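You operate a simulated robot arm through the tools that you are given. There is no shell and no other tool. Be economical: measure what you need, move in short steps, check, and stop when the job is done.

Carry out the task below with a simulated robot arm. There is one attempt and no reset: what you move stays moved.

TASK
Strip the sleeve post and swill the collar clean in the drip pan.
Fine: open the post clamp; stand the collar and the cream sleeve on the flat end of the bench. Set down upright: what you pick out.
Where things are to end (x, y in the base frame): collar within 60 mm of [270, 270].

The check looks at the end state, three seconds after you hand in, the way a careful person would. Anything else that was tipped, shoved, dropped, spilled or broken makes it a failure.

THE ROBOT
A 7-joint arm with a two-finger parallel gripper, fixed in place. Base frame: the origin is at the foot of the arm, x ahead of it, y to its left, z up; the work surface is at about z = 920. Lengths are in mm, angles in degrees, forces in N, time in s.
With the tool pointing down near the work surface it reaches from about 280 to 680 mm from the base axis. Its first joint turns from -66.0 to 66.0 degrees. Payload 1.57 kg.
Tool frame: the origin (TCP) lies between the finger pads and is the grasp point; the fingertips stand 30 mm ahead of it; z points along the fingers, y is the line along which they close. Largest opening 110 mm; finger width 24, thickness 12; the body of the gripper, 48 by 112 mm, starts 78 mm behind the TCP.
Orientation is told as [roll, pitch, yaw] about the base's x, y, z axes, in that order, counted from this pose: with the fingers straight down and closing along the base's y, the tool's x points along the base's -x, its y along +y and its z along -z.

THE INTERFACE
- The arm moves only by the tool step_arm. Its argument "plan" is text: rows parted by semicolons, each of 7 numbers parted by spaces: the shift along the tool's x, y, z in mm, then the turn, a rotation vector about the tool's x, y, z in degrees, then the finger opening in mm, from 0 to 110. In form: x y z wx wy wz gripper; .... A call has 1 to 8 rows; each row shifts and turns the commanded pose from where the row before left it, along the tool's axes as they then stand. A row lasts 0.2 s, in which the tool goes at most 50 mm and 8.6 degrees; a call with a longer step from one row to the next is refused whole, and so is a gripper value outside its range. Where a pose cannot be reached the arm comes as near as it can. A force on the tool above 90 N (or 10 N above the force at the start of the call, whichever is more), or a blocked arm, ends the call early, and 0.2 s more pass. The fingers move at their own pace (about 108 mm/s each) and stop on an object; they squeeze with about 31 N. The grip force told is the motor's: it shows also when the fingers shut on nothing. Time passes only in rows, and 0.2 s behind the last, so rows that do not move let the fingers close. The reply holds the time, the measured pose of the TCP, the force on the tool along the base axes, the opening and the grip force, in the units named above and with some noise, with the torque about the TCP (base axes, N m) and any sound that the robot's microphone picked up, and new pictures: "pictures" is both (left out), scene, wrist or none.
- Cameras (640 x 400 px; columns grow to the right, rows downward): "scene" is fixed at [159.9, -394.2, 1390.9]; the picture's right is [0.80, -0.60, 0.00], its down [-0.41, -0.55, -0.73] and it looks along [0.43, 0.58, -0.68] (base axes); focal length 214 px, centre (320, 200). "wrist" rides on the gripper at [70, 16, -141] in the tool frame; the picture's right is [-0.23, 0.97, 0.00], its down [-0.86, -0.20, -0.48] and it looks along [-0.47, -0.11, 0.88] (tool axes); focal length 222 px, centre (320, 200). There is no depth. A picture from a camera that has moved, and an enlarged one, comes with that camera's place and axes in the base frame and with its lens.
- zoom(camera, box): a new picture of the part [left, top, right, bottom] of that camera's present view, enlarged. The clock stands still meanwhile.
- close_job(): hands the job in; it is judged then, once.

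Go step by step. Nothing tells you positions but the pictures and the camera data: compare them with the known pose of the tool, close in by small moves and look again before you grip or let go. The budget is 120 turns and 200 pictures, counting those below and the enlarged ones. Unless the task says otherwise, let go and move clear before handing in, and close with one line.

The tools are called as name(argument=value, ...) on one line, values as JSON. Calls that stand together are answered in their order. step_arm: Moves the arm, as the interface text tells. Its arguments: {"type":"object","properties":{"plan":{"type":"string"},"pictures":{"type":"string","enum":["both","scene","wrist","none"]}},"required":["plan"]} The other tools are called the same way: zoom (camera, box) takes an enlarged picture of a part of a camera's view; close_job () hands the job in.

At the start:

```text
t: 0.0
tool_pos: [298.2, 202.3, 1302.2]
orientation: [0.0, 0.0, 0.0]
ft_force: [-0.4, -0.1, 0.4]
moment: [-0.01, -0.02, 0.02]
grip_width: 109.9
grasp_force: 0.0
```

scene: 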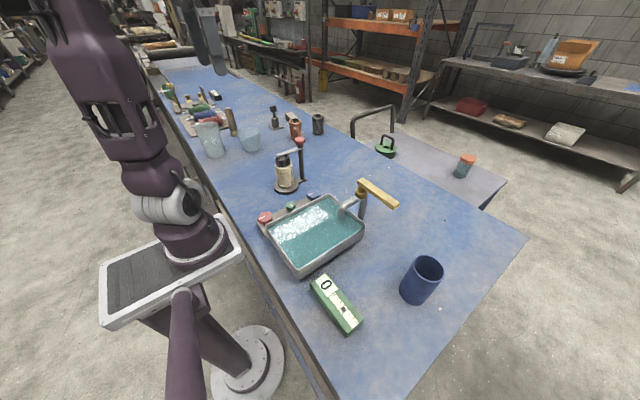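
wrist: 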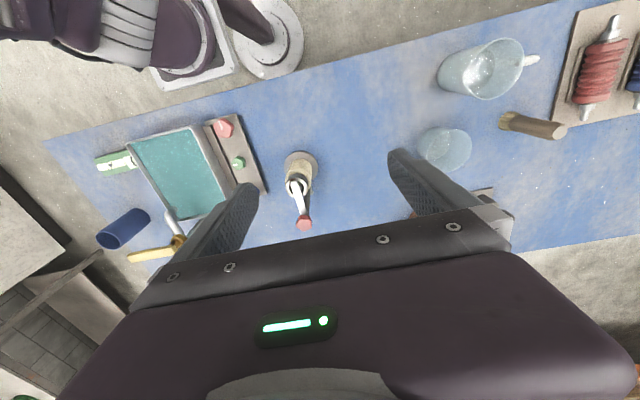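

I see a post with a cream sleeve, a clamp lever with red knob, and a liquid-filled pan with a tap next to it. I'll look closer before moving.

zoom(camera="scene", box=[240, 120, 340, 210])

zoom(camera="scene", box=[240, 170, 460, 340])

zoom(camera="wrist", box=[200, 90, 360, 250])

zoom(camera="scene", box=[150, 70, 340, 190])

```text
4.44 times, centred on (290, 165) of scene
camera zoom: at [159.9, -394.2, 1390.9], right [0.8, -0.6, 0.0], down [-0.41, -0.55, -0.73], along [0.43, 0.58, -0.68], focal length 953 px, centre (453, 356)
```

zoom: 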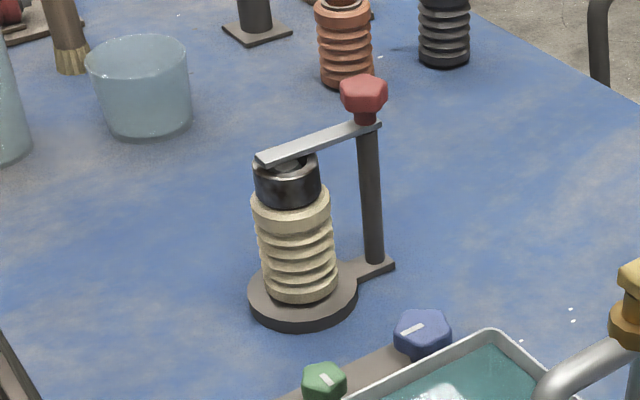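

```text
2.35 times, centred on (350, 255) of scene
camera zoom: at [159.9, -394.2, 1390.9], right [0.8, -0.6, 0.0], down [-0.41, -0.55, -0.73], along [0.43, 0.58, -0.68], focal length 505 px, centre (249, 71)
```

zoom: 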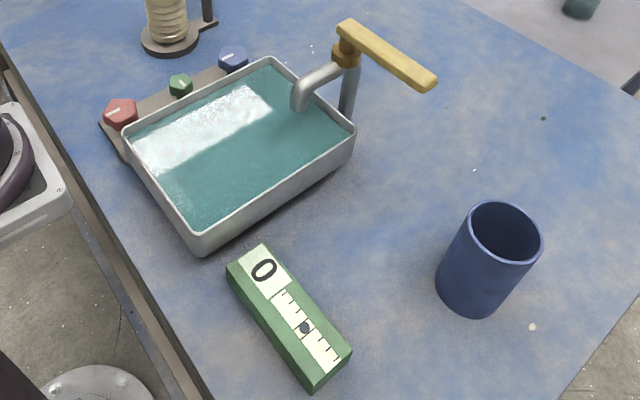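

```text
2.50 times, centred on (280, 170) of wrist
camera zoom: at [228.4, 219.6, 1443.1], right [0.23, 0.97, 0.0], down [0.86, -0.2, 0.48], along [0.47, -0.11, -0.88], focal length 555 px, centre (420, 275)
```

zoom: 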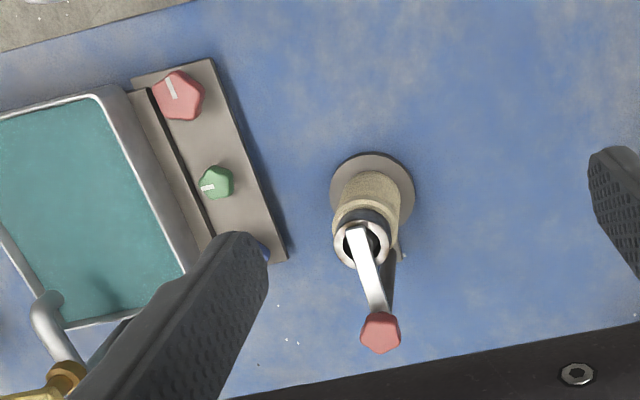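

```text
3.33 times, centred on (245, 130) of scene
camera zoom: at [159.9, -394.2, 1390.9], right [0.8, -0.6, 0.0], down [-0.41, -0.55, -0.73], along [0.43, 0.58, -0.68], focal length 715 px, centre (570, 433)
```

zoom: 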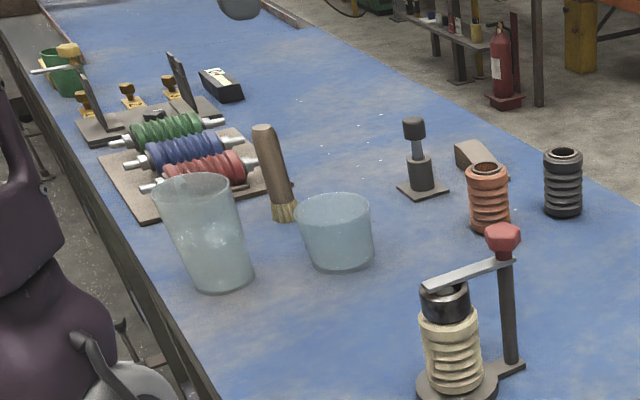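

The post stands near (400,120) with the collar's top about z 1050. The red knob is near (470,127,1075), and the clamp arm reaches from it over the collar. I'll move closer for a better look at the clamp.

step_arm(plan="-26 -13 18 0 0 0 110; -26 -13 18 0 0 0 110; -26 -13 18 0 0 0 110; -24 -13 18 0 0 0 110; 0 0 0 0 0 0 110")

zoom(camera="wrist", box=[240, 80, 400, 240])

```text
t: 1.2
tool_pos: [403.0, 152.8, 1232.2]
orientation: [0.0, 0.0, 0.0]
ft_force: [-0.4, 0.0, 1.0]
moment: [0.01, 0.01, -0.01]
grip_width: 109.9
grasp_force: 0.1
camera wrist: at [333.2, 168.7, 1372.1], right [0.23, 0.97, 0.0], down [0.86, -0.2, 0.48], along [0.47, -0.11, -0.88], focal length 222 px, centre (320, 200)
```

scene: 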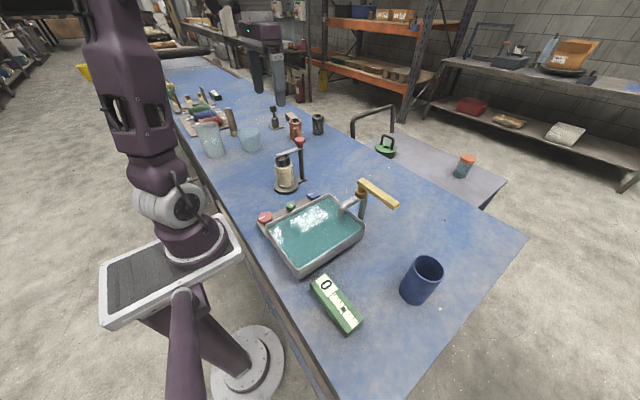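
wrist: 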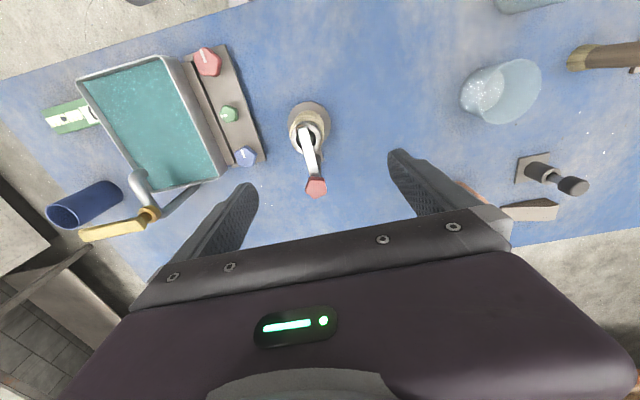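

```text
2.50 times, centred on (320, 160) of wrist
camera zoom: at [333.2, 168.7, 1372.1], right [0.23, 0.97, 0.0], down [0.86, -0.2, 0.48], along [0.47, -0.11, -0.88], focal length 555 px, centre (320, 300)
```

zoom: 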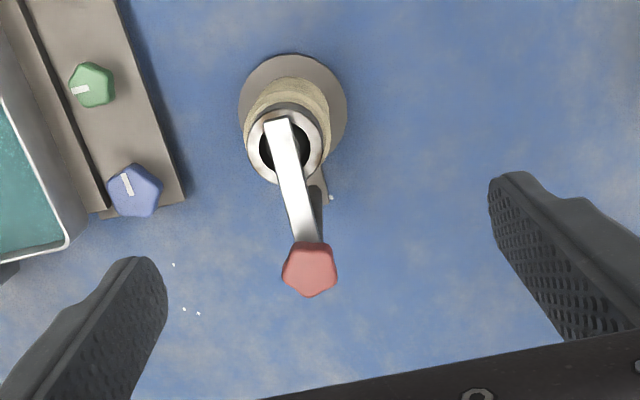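

The clamp knob is at about (472,130) with its top near z 1079, and the post axis is at about (402,131). I'll move above the knob.

step_arm(plan="-23 -8 20 0 0 0 80; -23 -7 20 0 0 0 80; -23 -8 14 0 0 0 80; 0 0 30 0 0 0 70; 0 0 0 0 0 0 70")

zoom(camera="scene", box=[240, 80, 360, 200])

```text
t: 2.4
tool_pos: [468.6, 128.2, 1146.1]
orientation: [0.0, 0.0, 0.0]
ft_force: [0.0, 0.1, -0.4]
moment: [0.03, -0.01, 0.03]
grip_width: 69.9
grasp_force: 0.0
camera wrist: at [398.9, 144.4, 1287.4], right [0.23, 0.97, 0.0], down [0.86, -0.2, 0.48], along [0.47, -0.11, -0.88], focal length 222 px, centre (320, 200)
```

scene: 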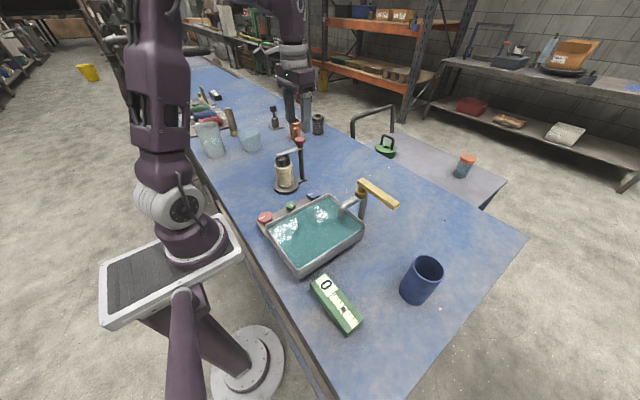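
wrist: 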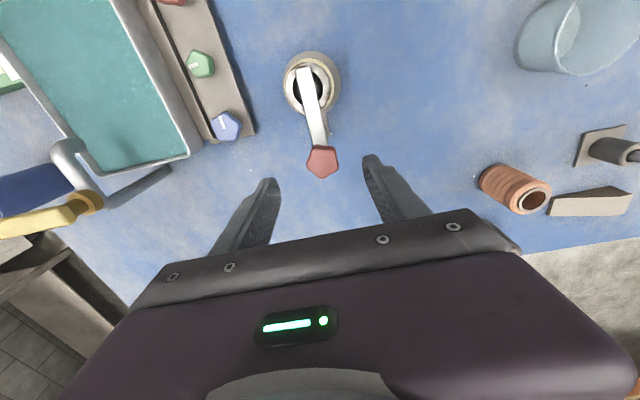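

```text
3.33 times, centred on (300, 140) of scene
camera zoom: at [159.9, -394.2, 1390.9], right [0.8, -0.6, 0.0], down [-0.41, -0.55, -0.73], along [0.43, 0.58, -0.68], focal length 715 px, centre (387, 400)
```

zoom: 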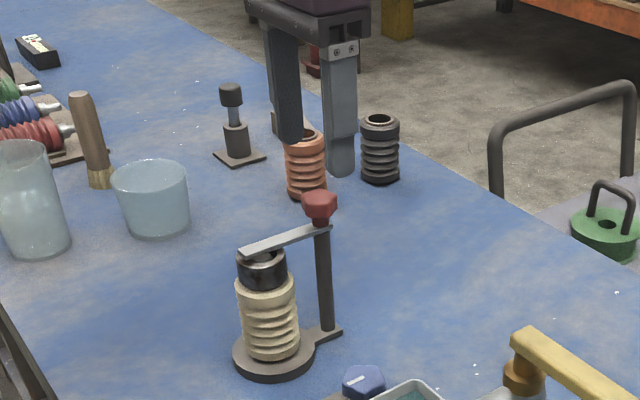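

The knob refines to (471.5,129.5). I'll descend so the fingers straddle it and close.

step_arm(plan="-3 1 20 0 0 0 60; 0 0 25 0 0 0 60; 0 0 15 0 0 0 60; 0 0 0 0 0 0 60; 0 0 0 0 0 0 0; 0 0 0 0 0 0 0; 0 0 0 0 0 0 0")

zoom(camera="scene", box=[250, 90, 350, 200])

```text
t: 4.0
tool_pos: [471.1, 130.0, 1086.1]
orientation: [0.1, 0.0, 0.2]
ft_force: [0.4, 20.7, -8.9]
moment: [0.34, -0.97, -0.06]
grip_width: 31.5
grasp_force: 40.1
camera wrist: at [402.2, 146.3, 1227.2], right [0.23, 0.97, 0.0], down [0.86, -0.2, 0.48], along [0.47, -0.11, -0.88], focal length 222 px, centre (320, 200)
```

scene: 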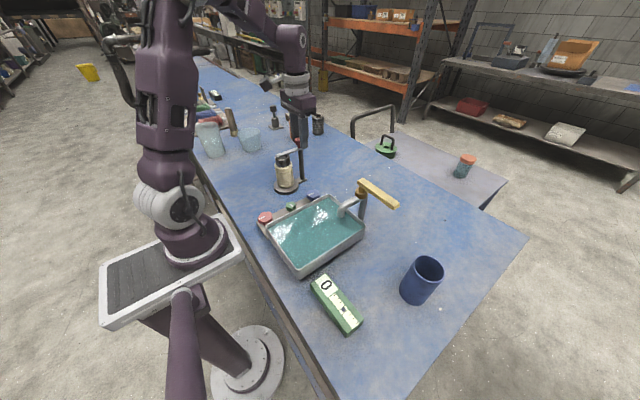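
wrist: 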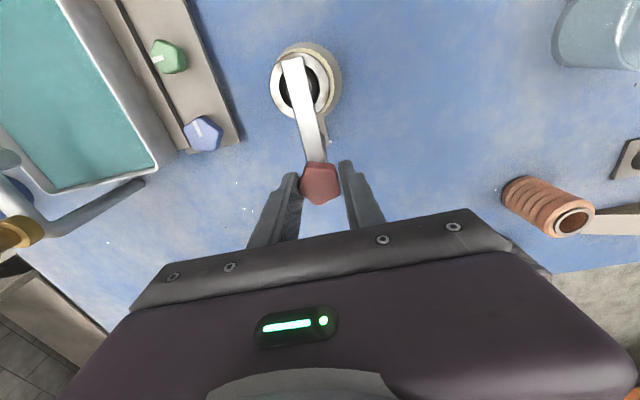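

```text
3.64 times, centred on (300, 145) of scene
camera zoom: at [160.0, -393.5, 1391.1], right [0.8, -0.6, 0.0], down [-0.41, -0.55, -0.73], along [0.43, 0.58, -0.68], focal length 780 px, centre (393, 400)
```

zoom: 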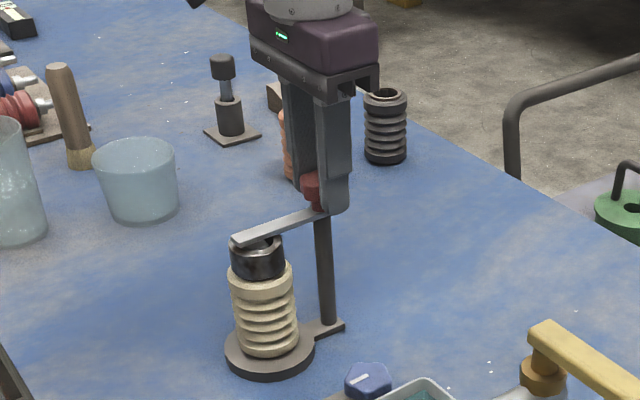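

The knob is gripped. I'll turn it a little to swing the arm towards +y, off the collar, and watch the torque.

step_arm(plan="0 1 0 0 0 0 0; 0 0 0 0 0 5 0; 0 0 0 0 0 5 0; 0 0 0 0 0 5 0; 0 0 0 0 0 0 0")

```text
t: 5.2
tool_pos: [473.7, 130.3, 1087.1]
orientation: [0.0, -0.2, -15.1]
ft_force: [0.7, 12.7, 4.9]
moment: [0.1, -0.07, 0.29]
grip_width: 30.4
grasp_force: 39.5
camera wrist: at [409.0, 163.9, 1227.4], right [0.47, 0.88, 0.0], down [0.77, -0.41, 0.48], along [0.42, -0.23, -0.88], focal length 222 px, centre (320, 200)
```

scene: 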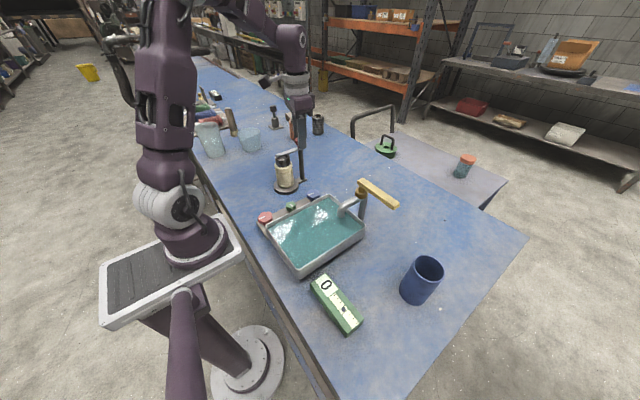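
wrist: 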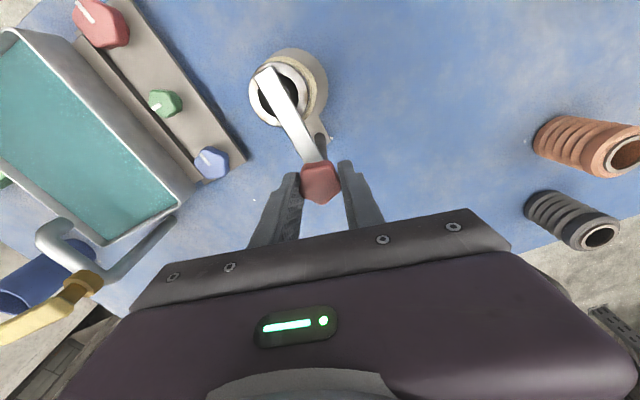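

zoom(camera="scene", box=[260, 120, 330, 200])

zoom(camera="wrist", box=[220, 40, 400, 220])

```text
5.00 times, centred on (295, 160) of scene
camera zoom: at [159.8, -393.8, 1391.0], right [0.8, -0.6, 0.0], down [-0.41, -0.55, -0.73], along [0.43, 0.58, -0.68], focal length 1072 px, centre (445, 400)
```

zoom: 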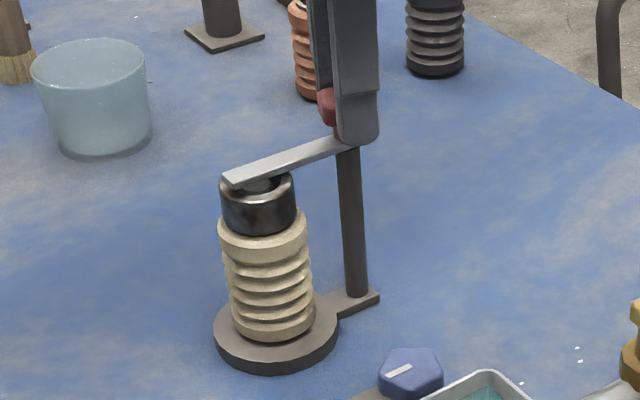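

```text
2.22 times, centred on (310, 130) of wrist
camera zoom: at [409.0, 163.9, 1227.4], right [0.47, 0.88, 0.0], down [0.77, -0.41, 0.48], along [0.42, -0.23, -0.88], focal length 494 px, centre (342, 356)
```

zoom: 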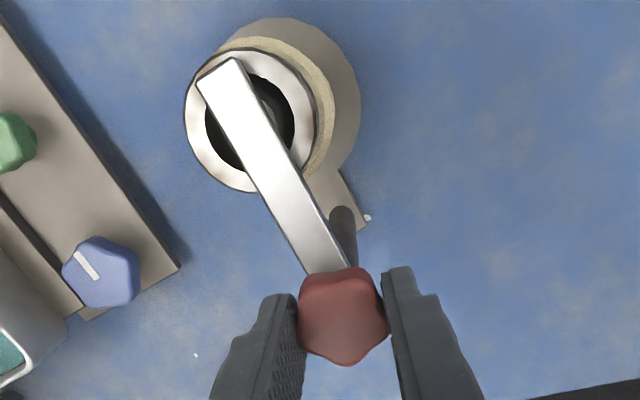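

The arm barely followed the clockwise turn. The knob may be a screw or may swing the other way, so I'll turn counter-clockwise and compare.

step_arm(plan="0 0 0 0 0 -7 0; 0 0 0 0 0 -8 0; 0 0 0 0 0 -7 0; 0 0 0 0 0 -8 0; 0 0 0 0 0 -5 0; 0 0 0 0 0 0 0", pictures="wrist")

zoom(camera="scene", box=[260, 120, 330, 200])

```text
t: 6.6
tool_pos: [473.1, 131.4, 1087.2]
orientation: [0.0, -0.1, 20.1]
ft_force: [2.0, 15.3, 25.5]
moment: [0.26, 0.17, -0.01]
grip_width: 30.7
grasp_force: 39.1
camera wrist: at [400.9, 122.2, 1227.2], right [-0.12, 0.99, 0.0], down [0.87, 0.11, 0.48], along [0.48, 0.06, -0.88], focal length 222 px, centre (320, 200)
```

wrist: 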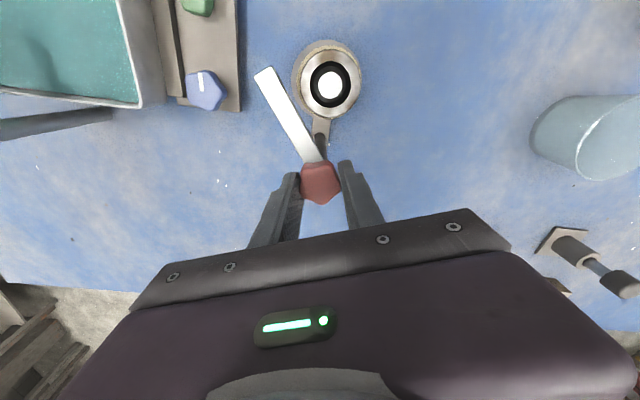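

```text
5.00 times, centred on (295, 160) of scene
camera zoom: at [159.5, -393.9, 1391.1], right [0.8, -0.6, 0.0], down [-0.41, -0.55, -0.73], along [0.44, 0.58, -0.68], focal length 1072 px, centre (445, 400)
```

zoom: 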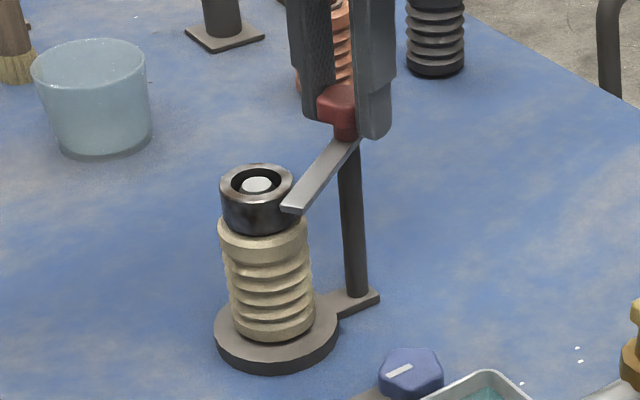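

The arm swings with a counter-clockwise turn, so I'll continue to about 100°.

step_arm(plan="0 0 -0.5 0 0 -8 0; 0 0 0 0 0 -8 0; 0 0 0 0 0 -8 0; 0 0 0 0 0 -8 0; 0 0 0 0 0 -8 0; 0 0 0 0 0 -8 0; 0 0 0 0 0 -8 0; 0 0 0 0 0 0 0", pictures="wrist")

zoom(camera="scene", box=[260, 120, 330, 200])

```text
t: 8.4
tool_pos: [470.8, 130.8, 1085.6]
orientation: [0.0, -0.1, 76.1]
ft_force: [-13.9, 19.3, 8.4]
moment: [0.59, 0.09, -0.35]
grip_width: 30.9
grasp_force: 40.0
camera wrist: at [438.8, 68.0, 1227.2], right [-0.89, 0.45, 0.0], down [0.4, 0.78, 0.48], along [0.22, 0.43, -0.88], focal length 222 px, centre (320, 200)
```

wrist: 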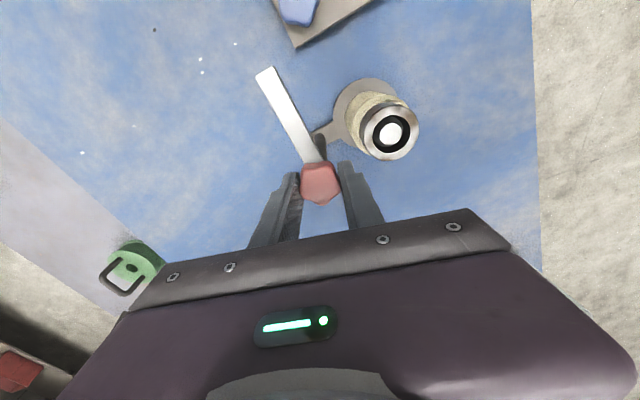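

```text
5.00 times, centred on (295, 160) of scene
camera zoom: at [159.3, -393.7, 1391.2], right [0.8, -0.6, 0.0], down [-0.41, -0.55, -0.73], along [0.44, 0.58, -0.68], focal length 1072 px, centre (445, 400)
```

zoom: 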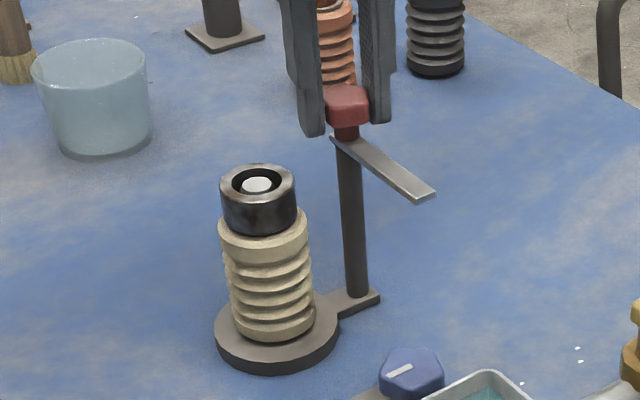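

The clamp is swung clear by about 90°. I'll let go, rise, and turn the wrist back.

step_arm(plan="0 0 0 0 0 0 60; 0 0 0 0 0 0 60; 0 0 -30 0 0 0 60; 0 0 -40 0 0 0 60; 0 0 0 0 0 8.4 60; 0 0 0 0 0 8.4 60; 0 0 0 0 0 8.4 60; 0 0 0 0 0 8.4 60", pictures="none")

step_arm(plan="0 0 0 0 0 8.4 70; 0 0 0 0 0 8.4 70; 0 0 0 0 0 8.4 70; 0 0 0 0 0 8.4 70; 0 0 0 0 0 8.4 70; 35 0 0 0 0 0.5 70; 35 0 0 0 0 0 70; 0 0 0 0 0 0 70")

zoom(camera="wrist", box=[240, 80, 400, 240])

```text
t: 10.2
tool_pos: [472.6, 129.4, 1156.4]
orientation: [0.0, 0.0, 42.3]
ft_force: [0.5, 0.4, -0.5]
moment: [0.0, 0.04, -0.02]
grip_width: 59.6
grasp_force: 0.0
```

```text
t: 12.0
tool_pos: [400.0, 127.2, 1154.2]
orientation: [0.0, 0.0, -0.1]
ft_force: [-0.6, -0.3, 0.1]
moment: [-0.02, 0.02, -0.03]
grip_width: 70.1
grasp_force: 0.1
camera wrist: at [329.3, 144.9, 1295.5], right [0.23, 0.97, 0.0], down [0.85, -0.2, 0.48], along [0.47, -0.11, -0.88], focal length 222 px, centre (320, 200)
```

scene: 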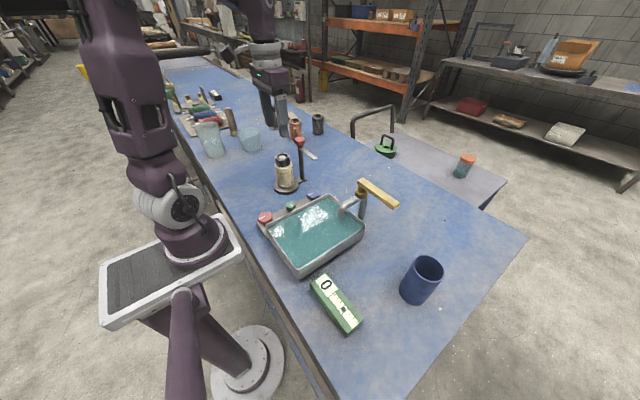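
wrist: 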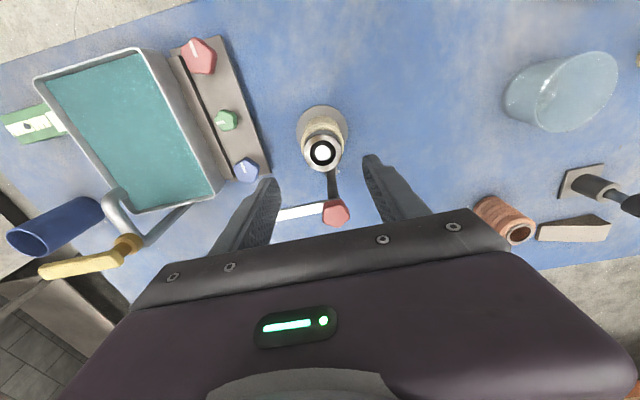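

```text
2.50 times, centred on (320, 160) of wrist
camera zoom: at [329.3, 144.9, 1295.5], right [0.23, 0.97, 0.0], down [0.85, -0.2, 0.48], along [0.47, -0.11, -0.88], focal length 555 px, centre (320, 300)
```

zoom: 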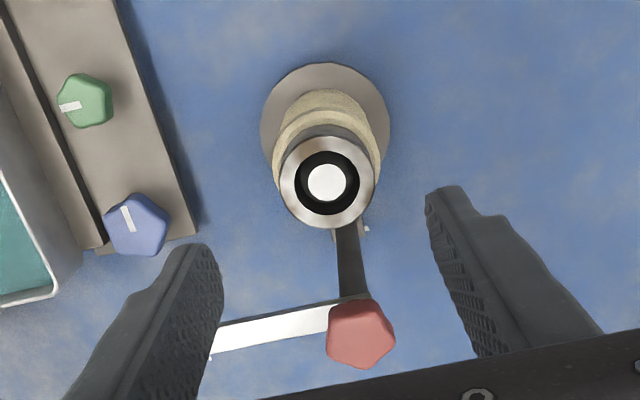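

The collar is at about (403.5,130.5) with its top near z 1044. I'll lower so the fingertips sit just above the sleeve's top, then check before closing.

step_arm(plan="-4 3 25 0 0 0 70; 0 0 30 0 0 0 70; 0 0 25 0 0 0 70; 0 0 18 0 0 0 70; 0 0 0 0 0 0 70")

zoom(camera="scene", box=[240, 120, 340, 200])

zoom(camera="wrist", box=[240, 100, 400, 260])

```text
t: 13.2
tool_pos: [406.7, 132.1, 1056.7]
orientation: [0.1, 0.0, -0.1]
ft_force: [-0.4, -0.1, 0.5]
moment: [-0.02, 0.01, 0.07]
grip_width: 70.0
grasp_force: 0.0
camera wrist: at [336.5, 148.9, 1198.4], right [0.23, 0.97, 0.0], down [0.85, -0.2, 0.48], along [0.47, -0.11, -0.88], focal length 222 px, centre (320, 200)
```

scene: 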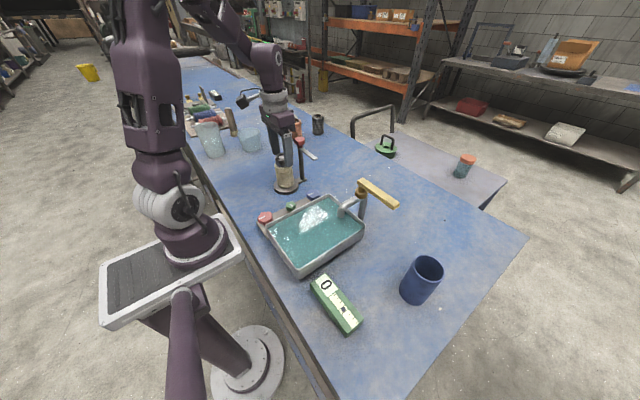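
wrist: 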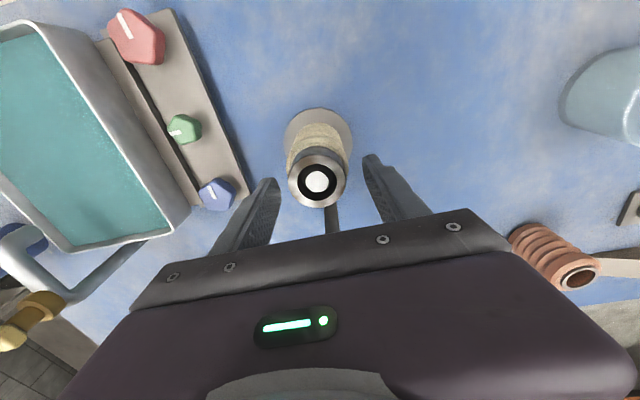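

```text
5.00 times, centred on (290, 160) of scene
camera zoom: at [159.9, -394.2, 1390.9], right [0.8, -0.6, 0.0], down [-0.41, -0.55, -0.73], along [0.43, 0.58, -0.68], focal length 1072 px, centre (470, 400)
```

zoom: 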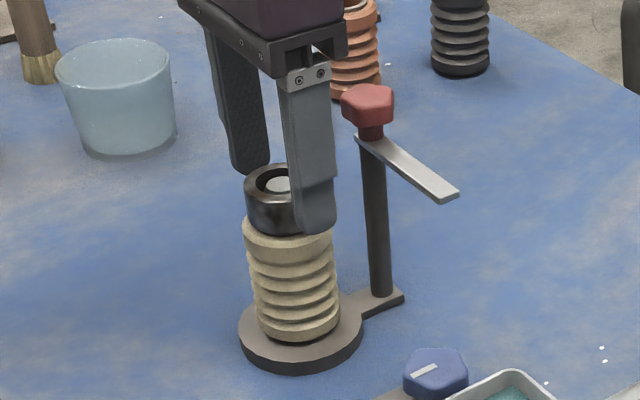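

```text
2.50 times, centred on (320, 180) of wrist
camera zoom: at [336.5, 148.9, 1198.4], right [0.23, 0.97, 0.0], down [0.85, -0.2, 0.48], along [0.47, -0.11, -0.88], focal length 555 px, centre (320, 250)
```

zoom: 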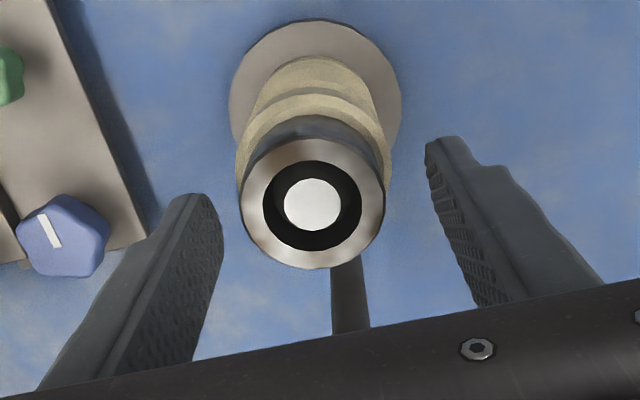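

step_arm(plan="3.5 -0.8 2 0 0 0 70; 0 0 0 0 0 0 55; 0 0 0 0 0 0 30; 0 0 0 0 0 0 20; 0 0 0 0 0 0 20")

zoom(camera="scene", box=[240, 120, 340, 200])

```text
t: 14.4
tool_pos: [402.5, 131.6, 1055.2]
orientation: [0.0, 0.0, -0.1]
ft_force: [-1.1, -0.2, -0.6]
moment: [0.02, 0.01, -0.02]
grip_width: 45.4
grasp_force: 31.9
camera wrist: at [332.5, 148.3, 1195.7], right [0.23, 0.97, 0.0], down [0.85, -0.2, 0.48], along [0.47, -0.11, -0.88], focal length 222 px, centre (320, 200)
```

scene: 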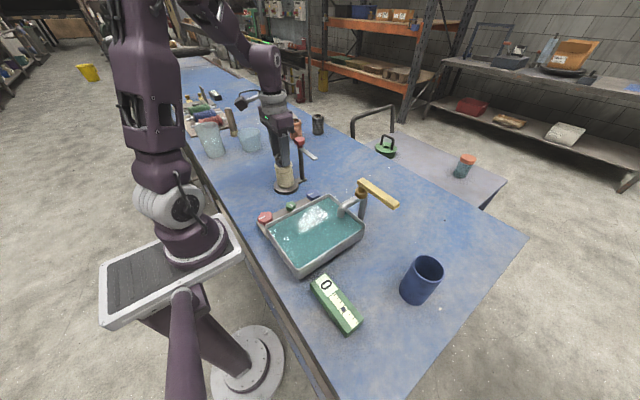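
wrist: 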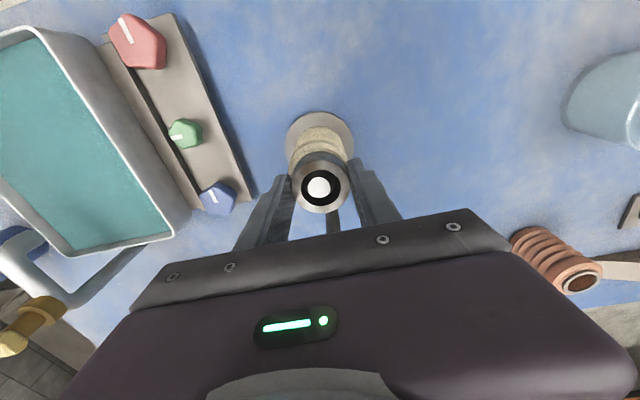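

```text
5.00 times, centred on (290, 160) of scene
camera zoom: at [159.9, -394.2, 1390.9], right [0.8, -0.6, 0.0], down [-0.41, -0.55, -0.73], along [0.43, 0.58, -0.68], focal length 1072 px, centre (470, 400)
```

zoom: 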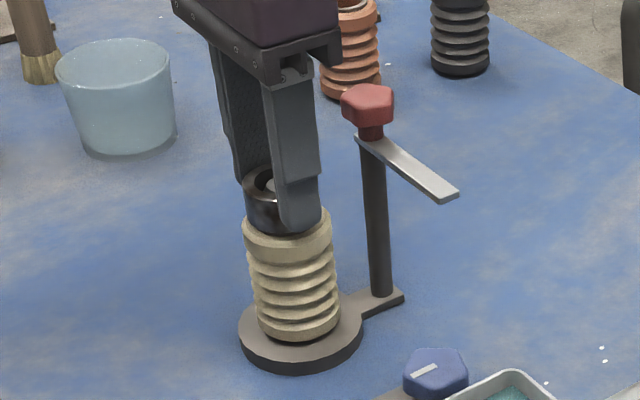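

The collar is gripped at 45 mm with almost no side force. I'll lift straight up.

step_arm(plan="0 0 -6 0 0 0 20; 0 0 -10 0 0 0 20; 0 0 -15 0 0 0 20; 0 0 -20 0 0 0 20; 0 0 -25 0 0 0 20; 0 0 0 0 0 0 20")

zoom(camera="scene", box=[240, 110, 340, 200])

```text
t: 15.8
tool_pos: [406.0, 133.5, 1132.7]
orientation: [0.0, 0.0, -0.1]
ft_force: [0.8, 0.5, -1.5]
moment: [-0.01, -0.01, 0.02]
grip_width: 45.3
grasp_force: 30.5
camera wrist: at [334.7, 150.2, 1274.7], right [0.23, 0.97, 0.0], down [0.85, -0.2, 0.48], along [0.47, -0.11, -0.88], focal length 222 px, centre (320, 200)
```

scene: 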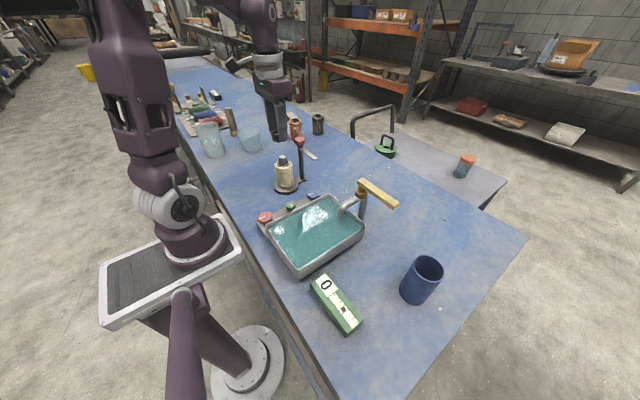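
wrist: 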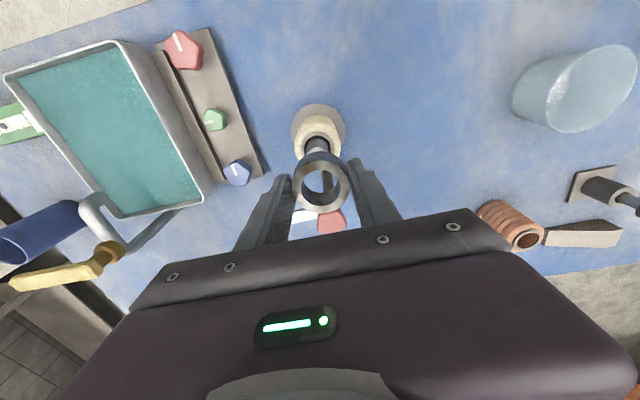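

```text
4.44 times, centred on (290, 155) of scene
camera zoom: at [159.9, -394.2, 1390.9], right [0.8, -0.6, 0.0], down [-0.41, -0.55, -0.73], along [0.43, 0.58, -0.68], focal length 953 px, centre (453, 400)
```

zoom: 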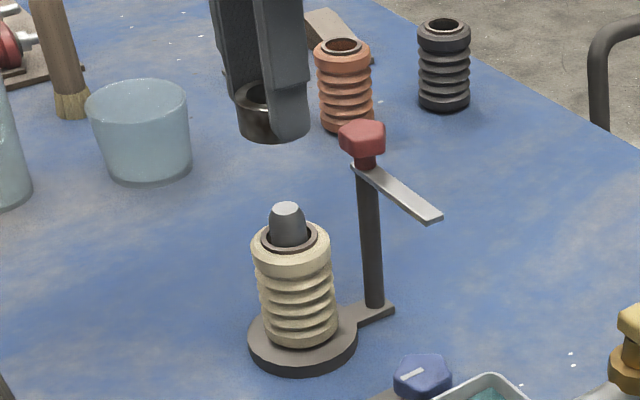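

The collar is free; the post and sleeve stayed put. The pan rim appears to be at about x 253–452, y −190 to −46, z≈980. I'll carry the collar above its near end, clear of the spout.

step_arm(plan="14.4 -41.5 0 0 0 0 20; 14.4 -41.5 0 0 0 0 20; 14.4 -41.5 0 0 0 0 20; 14.4 -41.5 0 0 0 0 20; 14.4 -41.5 0 0 0 0 20; 12 -40 0 0 0 0 20; 0 0 30 0 0 0 20; 0 0 0 0 0 0 20")

zoom(camera="scene", box=[240, 140, 420, 290])

```text
t: 17.6
tool_pos: [317.6, -112.3, 1104.0]
orientation: [0.0, 0.0, -0.1]
ft_force: [0.1, 0.6, -1.8]
moment: [0.03, 0.03, 0.02]
grip_width: 45.3
grasp_force: 31.3
camera wrist: at [247.7, -96.7, 1245.8], right [0.23, 0.97, 0.0], down [0.85, -0.2, 0.48], along [0.47, -0.11, -0.88], focal length 222 px, centre (320, 200)
```

scene: 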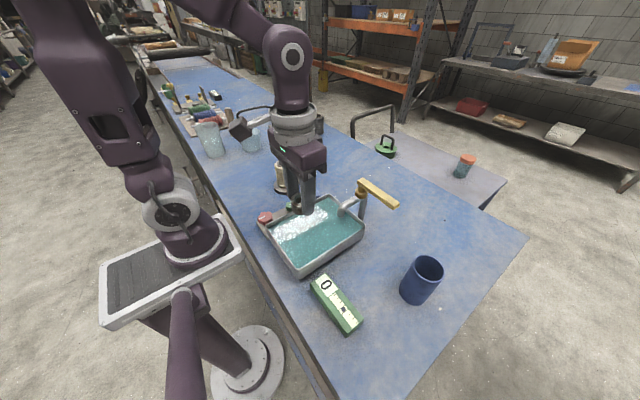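
wrist: 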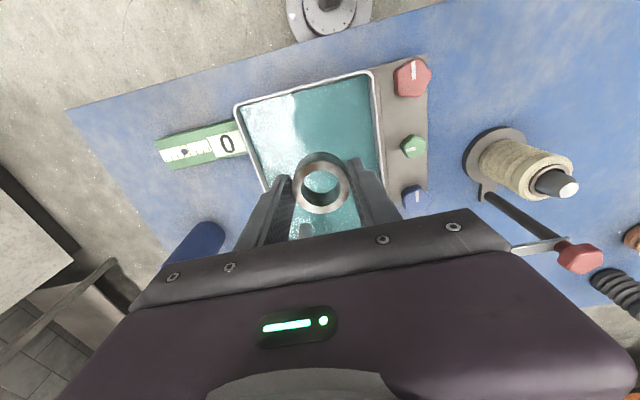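

```text
2.67 times, centred on (330, 215) of scene
camera zoom: at [159.9, -394.2, 1390.9], right [0.8, -0.6, 0.0], down [-0.41, -0.55, -0.73], along [0.43, 0.58, -0.68], focal length 572 px, centre (293, 160)
```

zoom: 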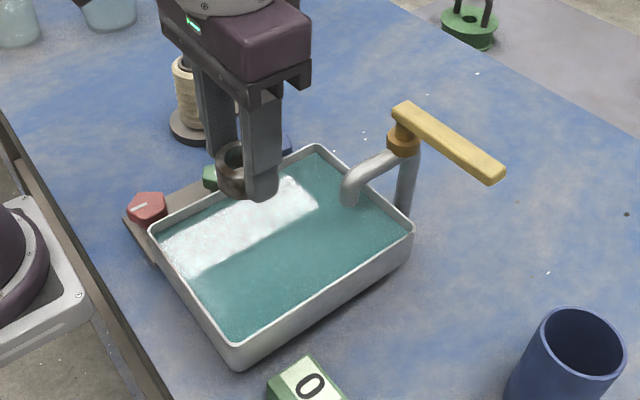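

The pan position is confirmed. I'll lower towards the water, then step down.

step_arm(plan="0 -2 30 0 0 0 20; 0 -2 30 0 0 0 20; 0 0 25 0 0 0 20; 0 0 10 0 0 0 20; 0 0 0 0 0 0 20")

zoom(camera="scene", box=[260, 160, 380, 260])

```text
t: 18.8
tool_pos: [321.5, -118.5, 1008.6]
orientation: [-0.1, 0.1, -0.1]
ft_force: [0.2, -0.6, -0.9]
moment: [-0.01, -0.01, -0.03]
grip_width: 45.5
grasp_force: 31.0
camera wrist: at [250.8, -101.8, 1150.4], right [0.23, 0.97, 0.0], down [0.85, -0.2, 0.48], along [0.47, -0.11, -0.88], focal length 222 px, centre (320, 200)
```

scene: 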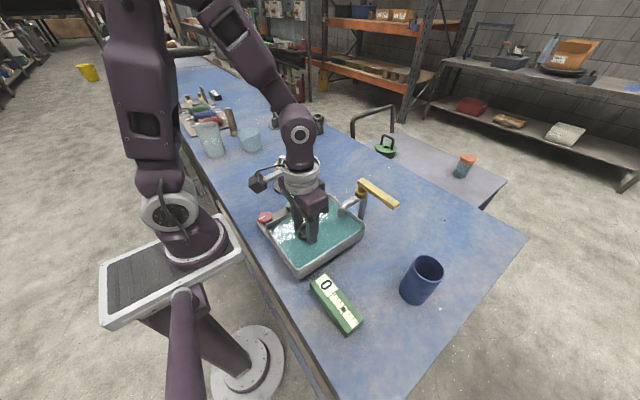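
wrist: 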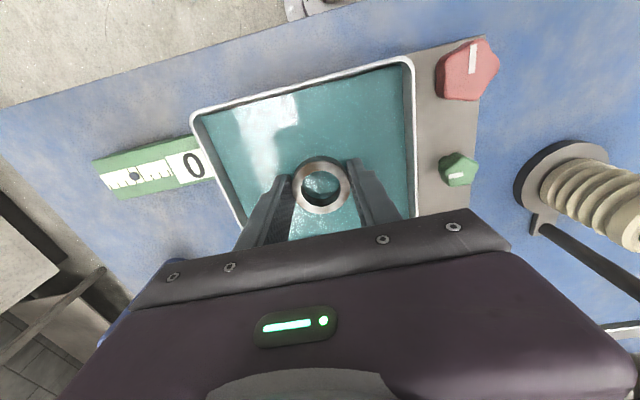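

```text
4.00 times, centred on (320, 210) of scene
camera zoom: at [159.9, -394.2, 1390.9], right [0.8, -0.6, 0.0], down [-0.41, -0.55, -0.73], along [0.43, 0.58, -0.68], focal length 858 px, centre (320, 160)
```

zoom: 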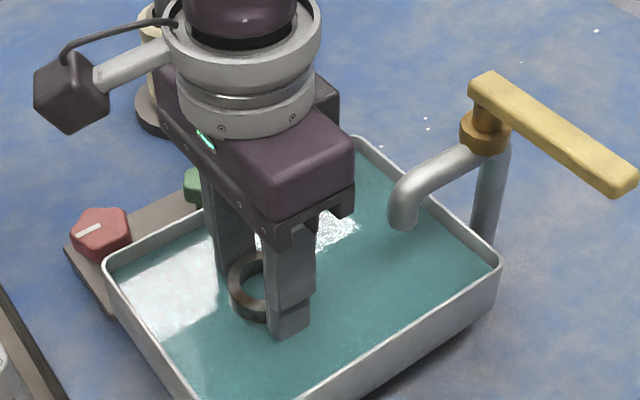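

step_arm(plan="0 0 8 0 0 0 20; 0 0 8 0 0 0 20; 0 0 8 0 0 0 20; 0 0 0 0 0 0 20", pictures="wrist")

zoom(camera="scene", box=[260, 160, 380, 260])

```text
t: 19.8
tool_pos: [319.7, -118.8, 983.7]
orientation: [0.1, -0.1, -0.1]
ft_force: [-1.4, 8.4, 55.7]
moment: [0.68, 0.75, 0.02]
grip_width: 45.5
grasp_force: 31.0
camera wrist: at [249.6, -101.9, 1124.9], right [0.23, 0.97, 0.0], down [0.85, -0.2, 0.48], along [0.47, -0.11, -0.88], focal length 222 px, centre (320, 200)
```

wrist: 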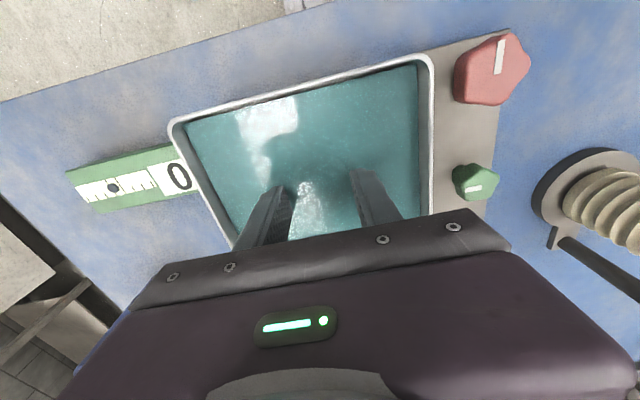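

```text
4.00 times, centred on (320, 210) of scene
camera zoom: at [159.3, -393.8, 1391.1], right [0.8, -0.6, 0.0], down [-0.41, -0.55, -0.73], along [0.44, 0.58, -0.68], focal length 858 px, centre (320, 160)
```

zoom: 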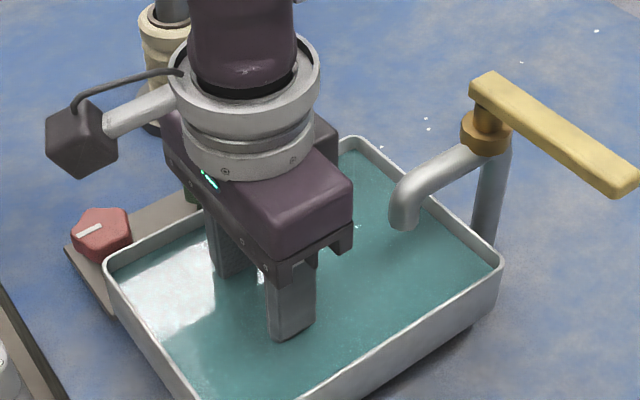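

The collar touched the pan floor (55 N) and is fully under the liquid. I'll ease up 4 mm, then swill it gently in small circles.

step_arm(plan="0 0 -4 0 0 0 20; 12 0 0 0 0 0 20; 0 12 0 0 0 0 20; -15 0 0 0 0 0 20; -15 -12 0 0 0 0 20; 0 -12 0 0 0 0 20; 15 0 0 0 0 0 20; 15 12 0 0 0 0 20", pictures="none")

step_arm(plan="0 12 0 0 0 0 20; -15 0 0 0 0 0 20; -15 -12 0 0 0 0 20; 0 -12 0 0 0 0 20; 15 0 0 0 0 0 20; 15 12 0 0 0 0 20; -12 0 0 0 0 0 20; 0 0 0 0 0 0 20", pictures="wrist")

zoom(camera="scene", box=[260, 160, 380, 260])

```text
t: 21.6
tool_pos: [306.7, -121.2, 987.3]
orientation: [0.0, 0.0, -0.1]
ft_force: [-0.4, 0.3, -1.1]
moment: [0.0, -0.02, -0.01]
grip_width: 45.4
grasp_force: 31.0
```

```text
t: 23.4
tool_pos: [318.2, -121.0, 988.0]
orientation: [0.0, 0.1, -0.1]
ft_force: [0.0, 0.9, -2.4]
moment: [-0.01, -0.01, 0.0]
grip_width: 45.3
grasp_force: 30.8
camera wrist: at [248.2, -104.0, 1128.4], right [0.23, 0.97, 0.0], down [0.85, -0.2, 0.48], along [0.47, -0.11, -0.88], focal length 222 px, centre (320, 200)
```

wrist: 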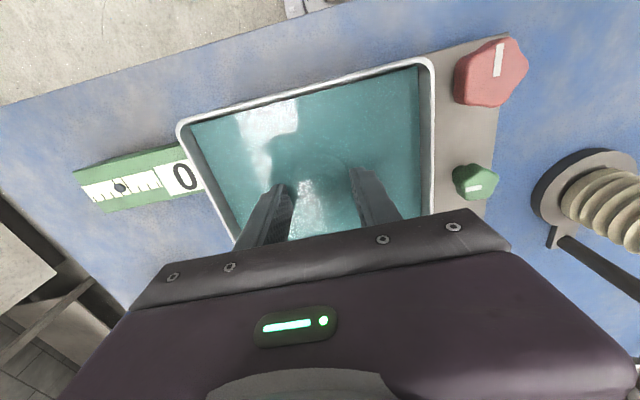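

```text
4.00 times, centred on (320, 210) of scene
camera zoom: at [159.9, -394.2, 1390.9], right [0.8, -0.6, 0.0], down [-0.41, -0.55, -0.73], along [0.43, 0.58, -0.68], focal length 858 px, centre (320, 160)
```

zoom: 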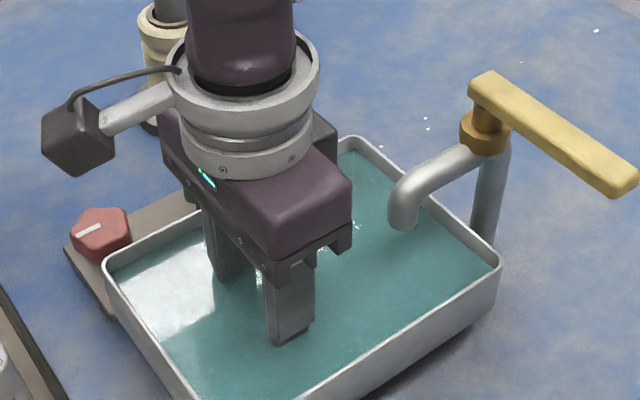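

Force is back to nothing and the collar is still under. I'll do one more round, then lift and let it drip over the pan.

step_arm(plan="15 0 1 0 0 0 20; -15 14 0 0 0 0 20; -15 -14 0 0 0 0 20; 15 -14 0 0 0 0 20; 15 14 0 0 0 0 20; -15 14 0 0 0 0 20; -15 -14 0 0 0 0 20; 15 0 0 0 0 0 20", pictures="none")

step_arm(plan="0 0 -10 0 0 0 20; 0 0 -15 0 0 0 20; 0 0 -15 0 0 0 20; 0 0 -15 0 0 0 20; 0 0 0 0 0 0 20; 0 0 0 0 0 0 20; 0 0 0 0 0 0 20; 0 0 0 0 0 0 20")

zoom(camera="wrist", box=[260, 130, 380, 250])

zoom(camera="scene", box=[260, 160, 380, 260])

```text
t: 25.2
tool_pos: [317.1, -121.3, 986.9]
orientation: [-0.1, 0.0, -0.1]
ft_force: [-0.7, -0.2, -1.1]
moment: [-0.02, 0.0, -0.05]
grip_width: 45.3
grasp_force: 31.2
```

```text
t: 27.0
tool_pos: [318.6, -120.8, 1042.9]
orientation: [0.0, 0.0, -0.1]
ft_force: [-0.1, -0.7, -1.9]
moment: [-0.01, 0.02, -0.02]
grip_width: 45.2
grasp_force: 30.9
camera wrist: at [248.6, -103.3, 1183.2], right [0.23, 0.97, 0.0], down [0.85, -0.2, 0.48], along [0.47, -0.11, -0.88], focal length 222 px, centre (320, 200)
```

scene: 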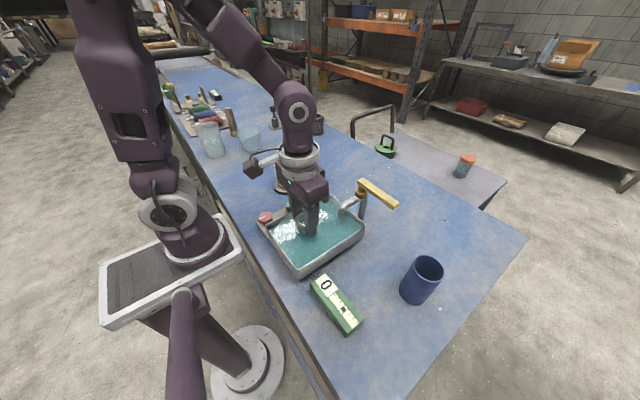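
wrist: 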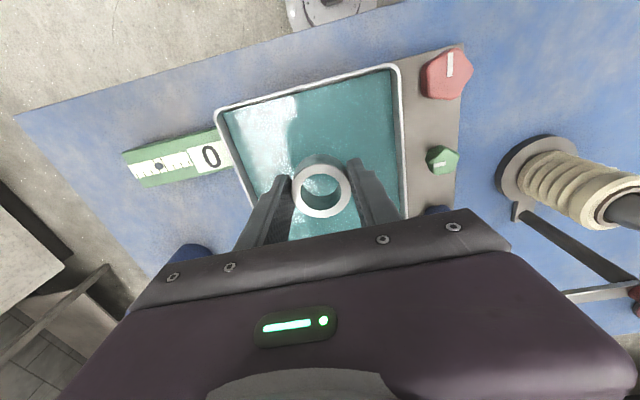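

```text
3.33 times, centred on (320, 190) of wrist
camera zoom: at [248.6, -103.3, 1183.2], right [0.23, 0.97, 0.0], down [0.85, -0.2, 0.48], along [0.47, -0.11, -0.88], focal length 740 px, centre (320, 233)
```

zoom: 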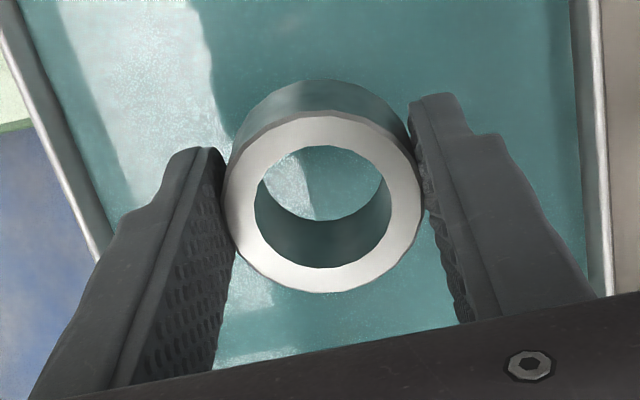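

```text
4.00 times, centred on (320, 210) of scene
camera zoom: at [159.9, -394.2, 1390.9], right [0.8, -0.6, 0.0], down [-0.41, -0.55, -0.73], along [0.43, 0.58, -0.68], focal length 858 px, centre (320, 160)
```

zoom: 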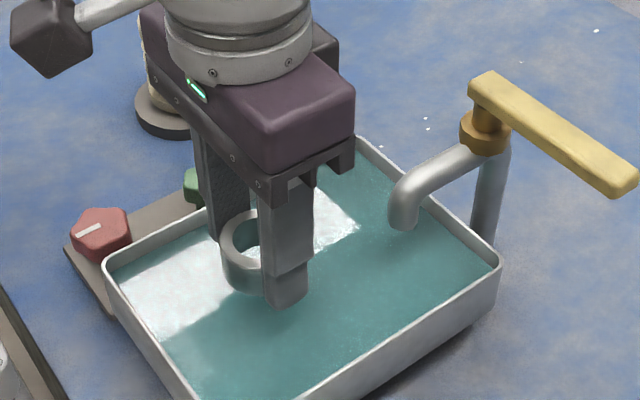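

The collar has turned bright, so it is clean. I'll raise it and carry it over to (270,270), passing short of the post.

step_arm(plan="0 0 -45 0 0 0 20; 0 0 -42 0 0 0 20; -3 45 0 0 0 0 20; -3 45 0 0 0 0 20; -3 45 0 0 0 0 20; -3 45 0 0 0 0 20; 12 41.6 0 0 0 0 20; 12 41.6 0 0 0 0 20", pictures="none")

step_arm(plan="12 41.6 0 0 0 0 20; 12 41.6 0 0 0 0 20; 12 41.6 0 0 0 0 20; 0 0 0 0 0 0 20")

```text
t: 28.8
tool_pos: [306.9, 145.2, 1128.3]
orientation: [0.0, 0.0, -0.1]
ft_force: [-0.1, 0.0, -1.7]
moment: [0.01, 0.02, 0.03]
grip_width: 45.4
grasp_force: 30.9
```

```text
t: 29.8
tool_pos: [273.6, 268.7, 1130.0]
orientation: [0.0, -0.1, -0.1]
ft_force: [0.8, -1.1, -1.6]
moment: [0.0, 0.01, -0.01]
grip_width: 45.3
grasp_force: 30.8
camera wrist: at [204.1, 284.9, 1270.1], right [0.23, 0.97, 0.0], down [0.85, -0.2, 0.48], along [0.47, -0.11, -0.88], focal length 222 px, centre (320, 200)
```

scene: 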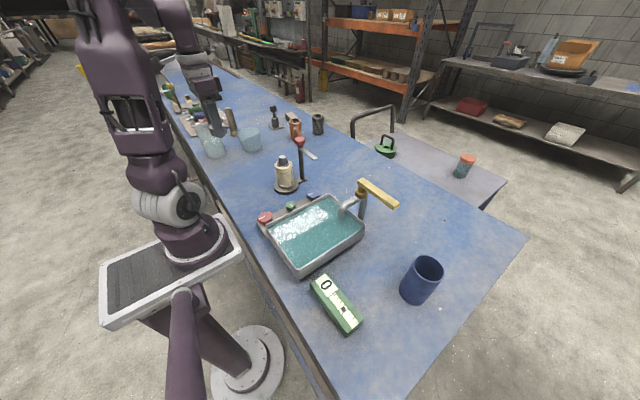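
wrist: 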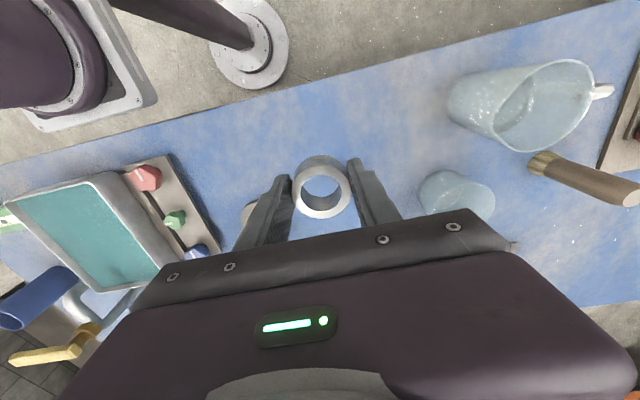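

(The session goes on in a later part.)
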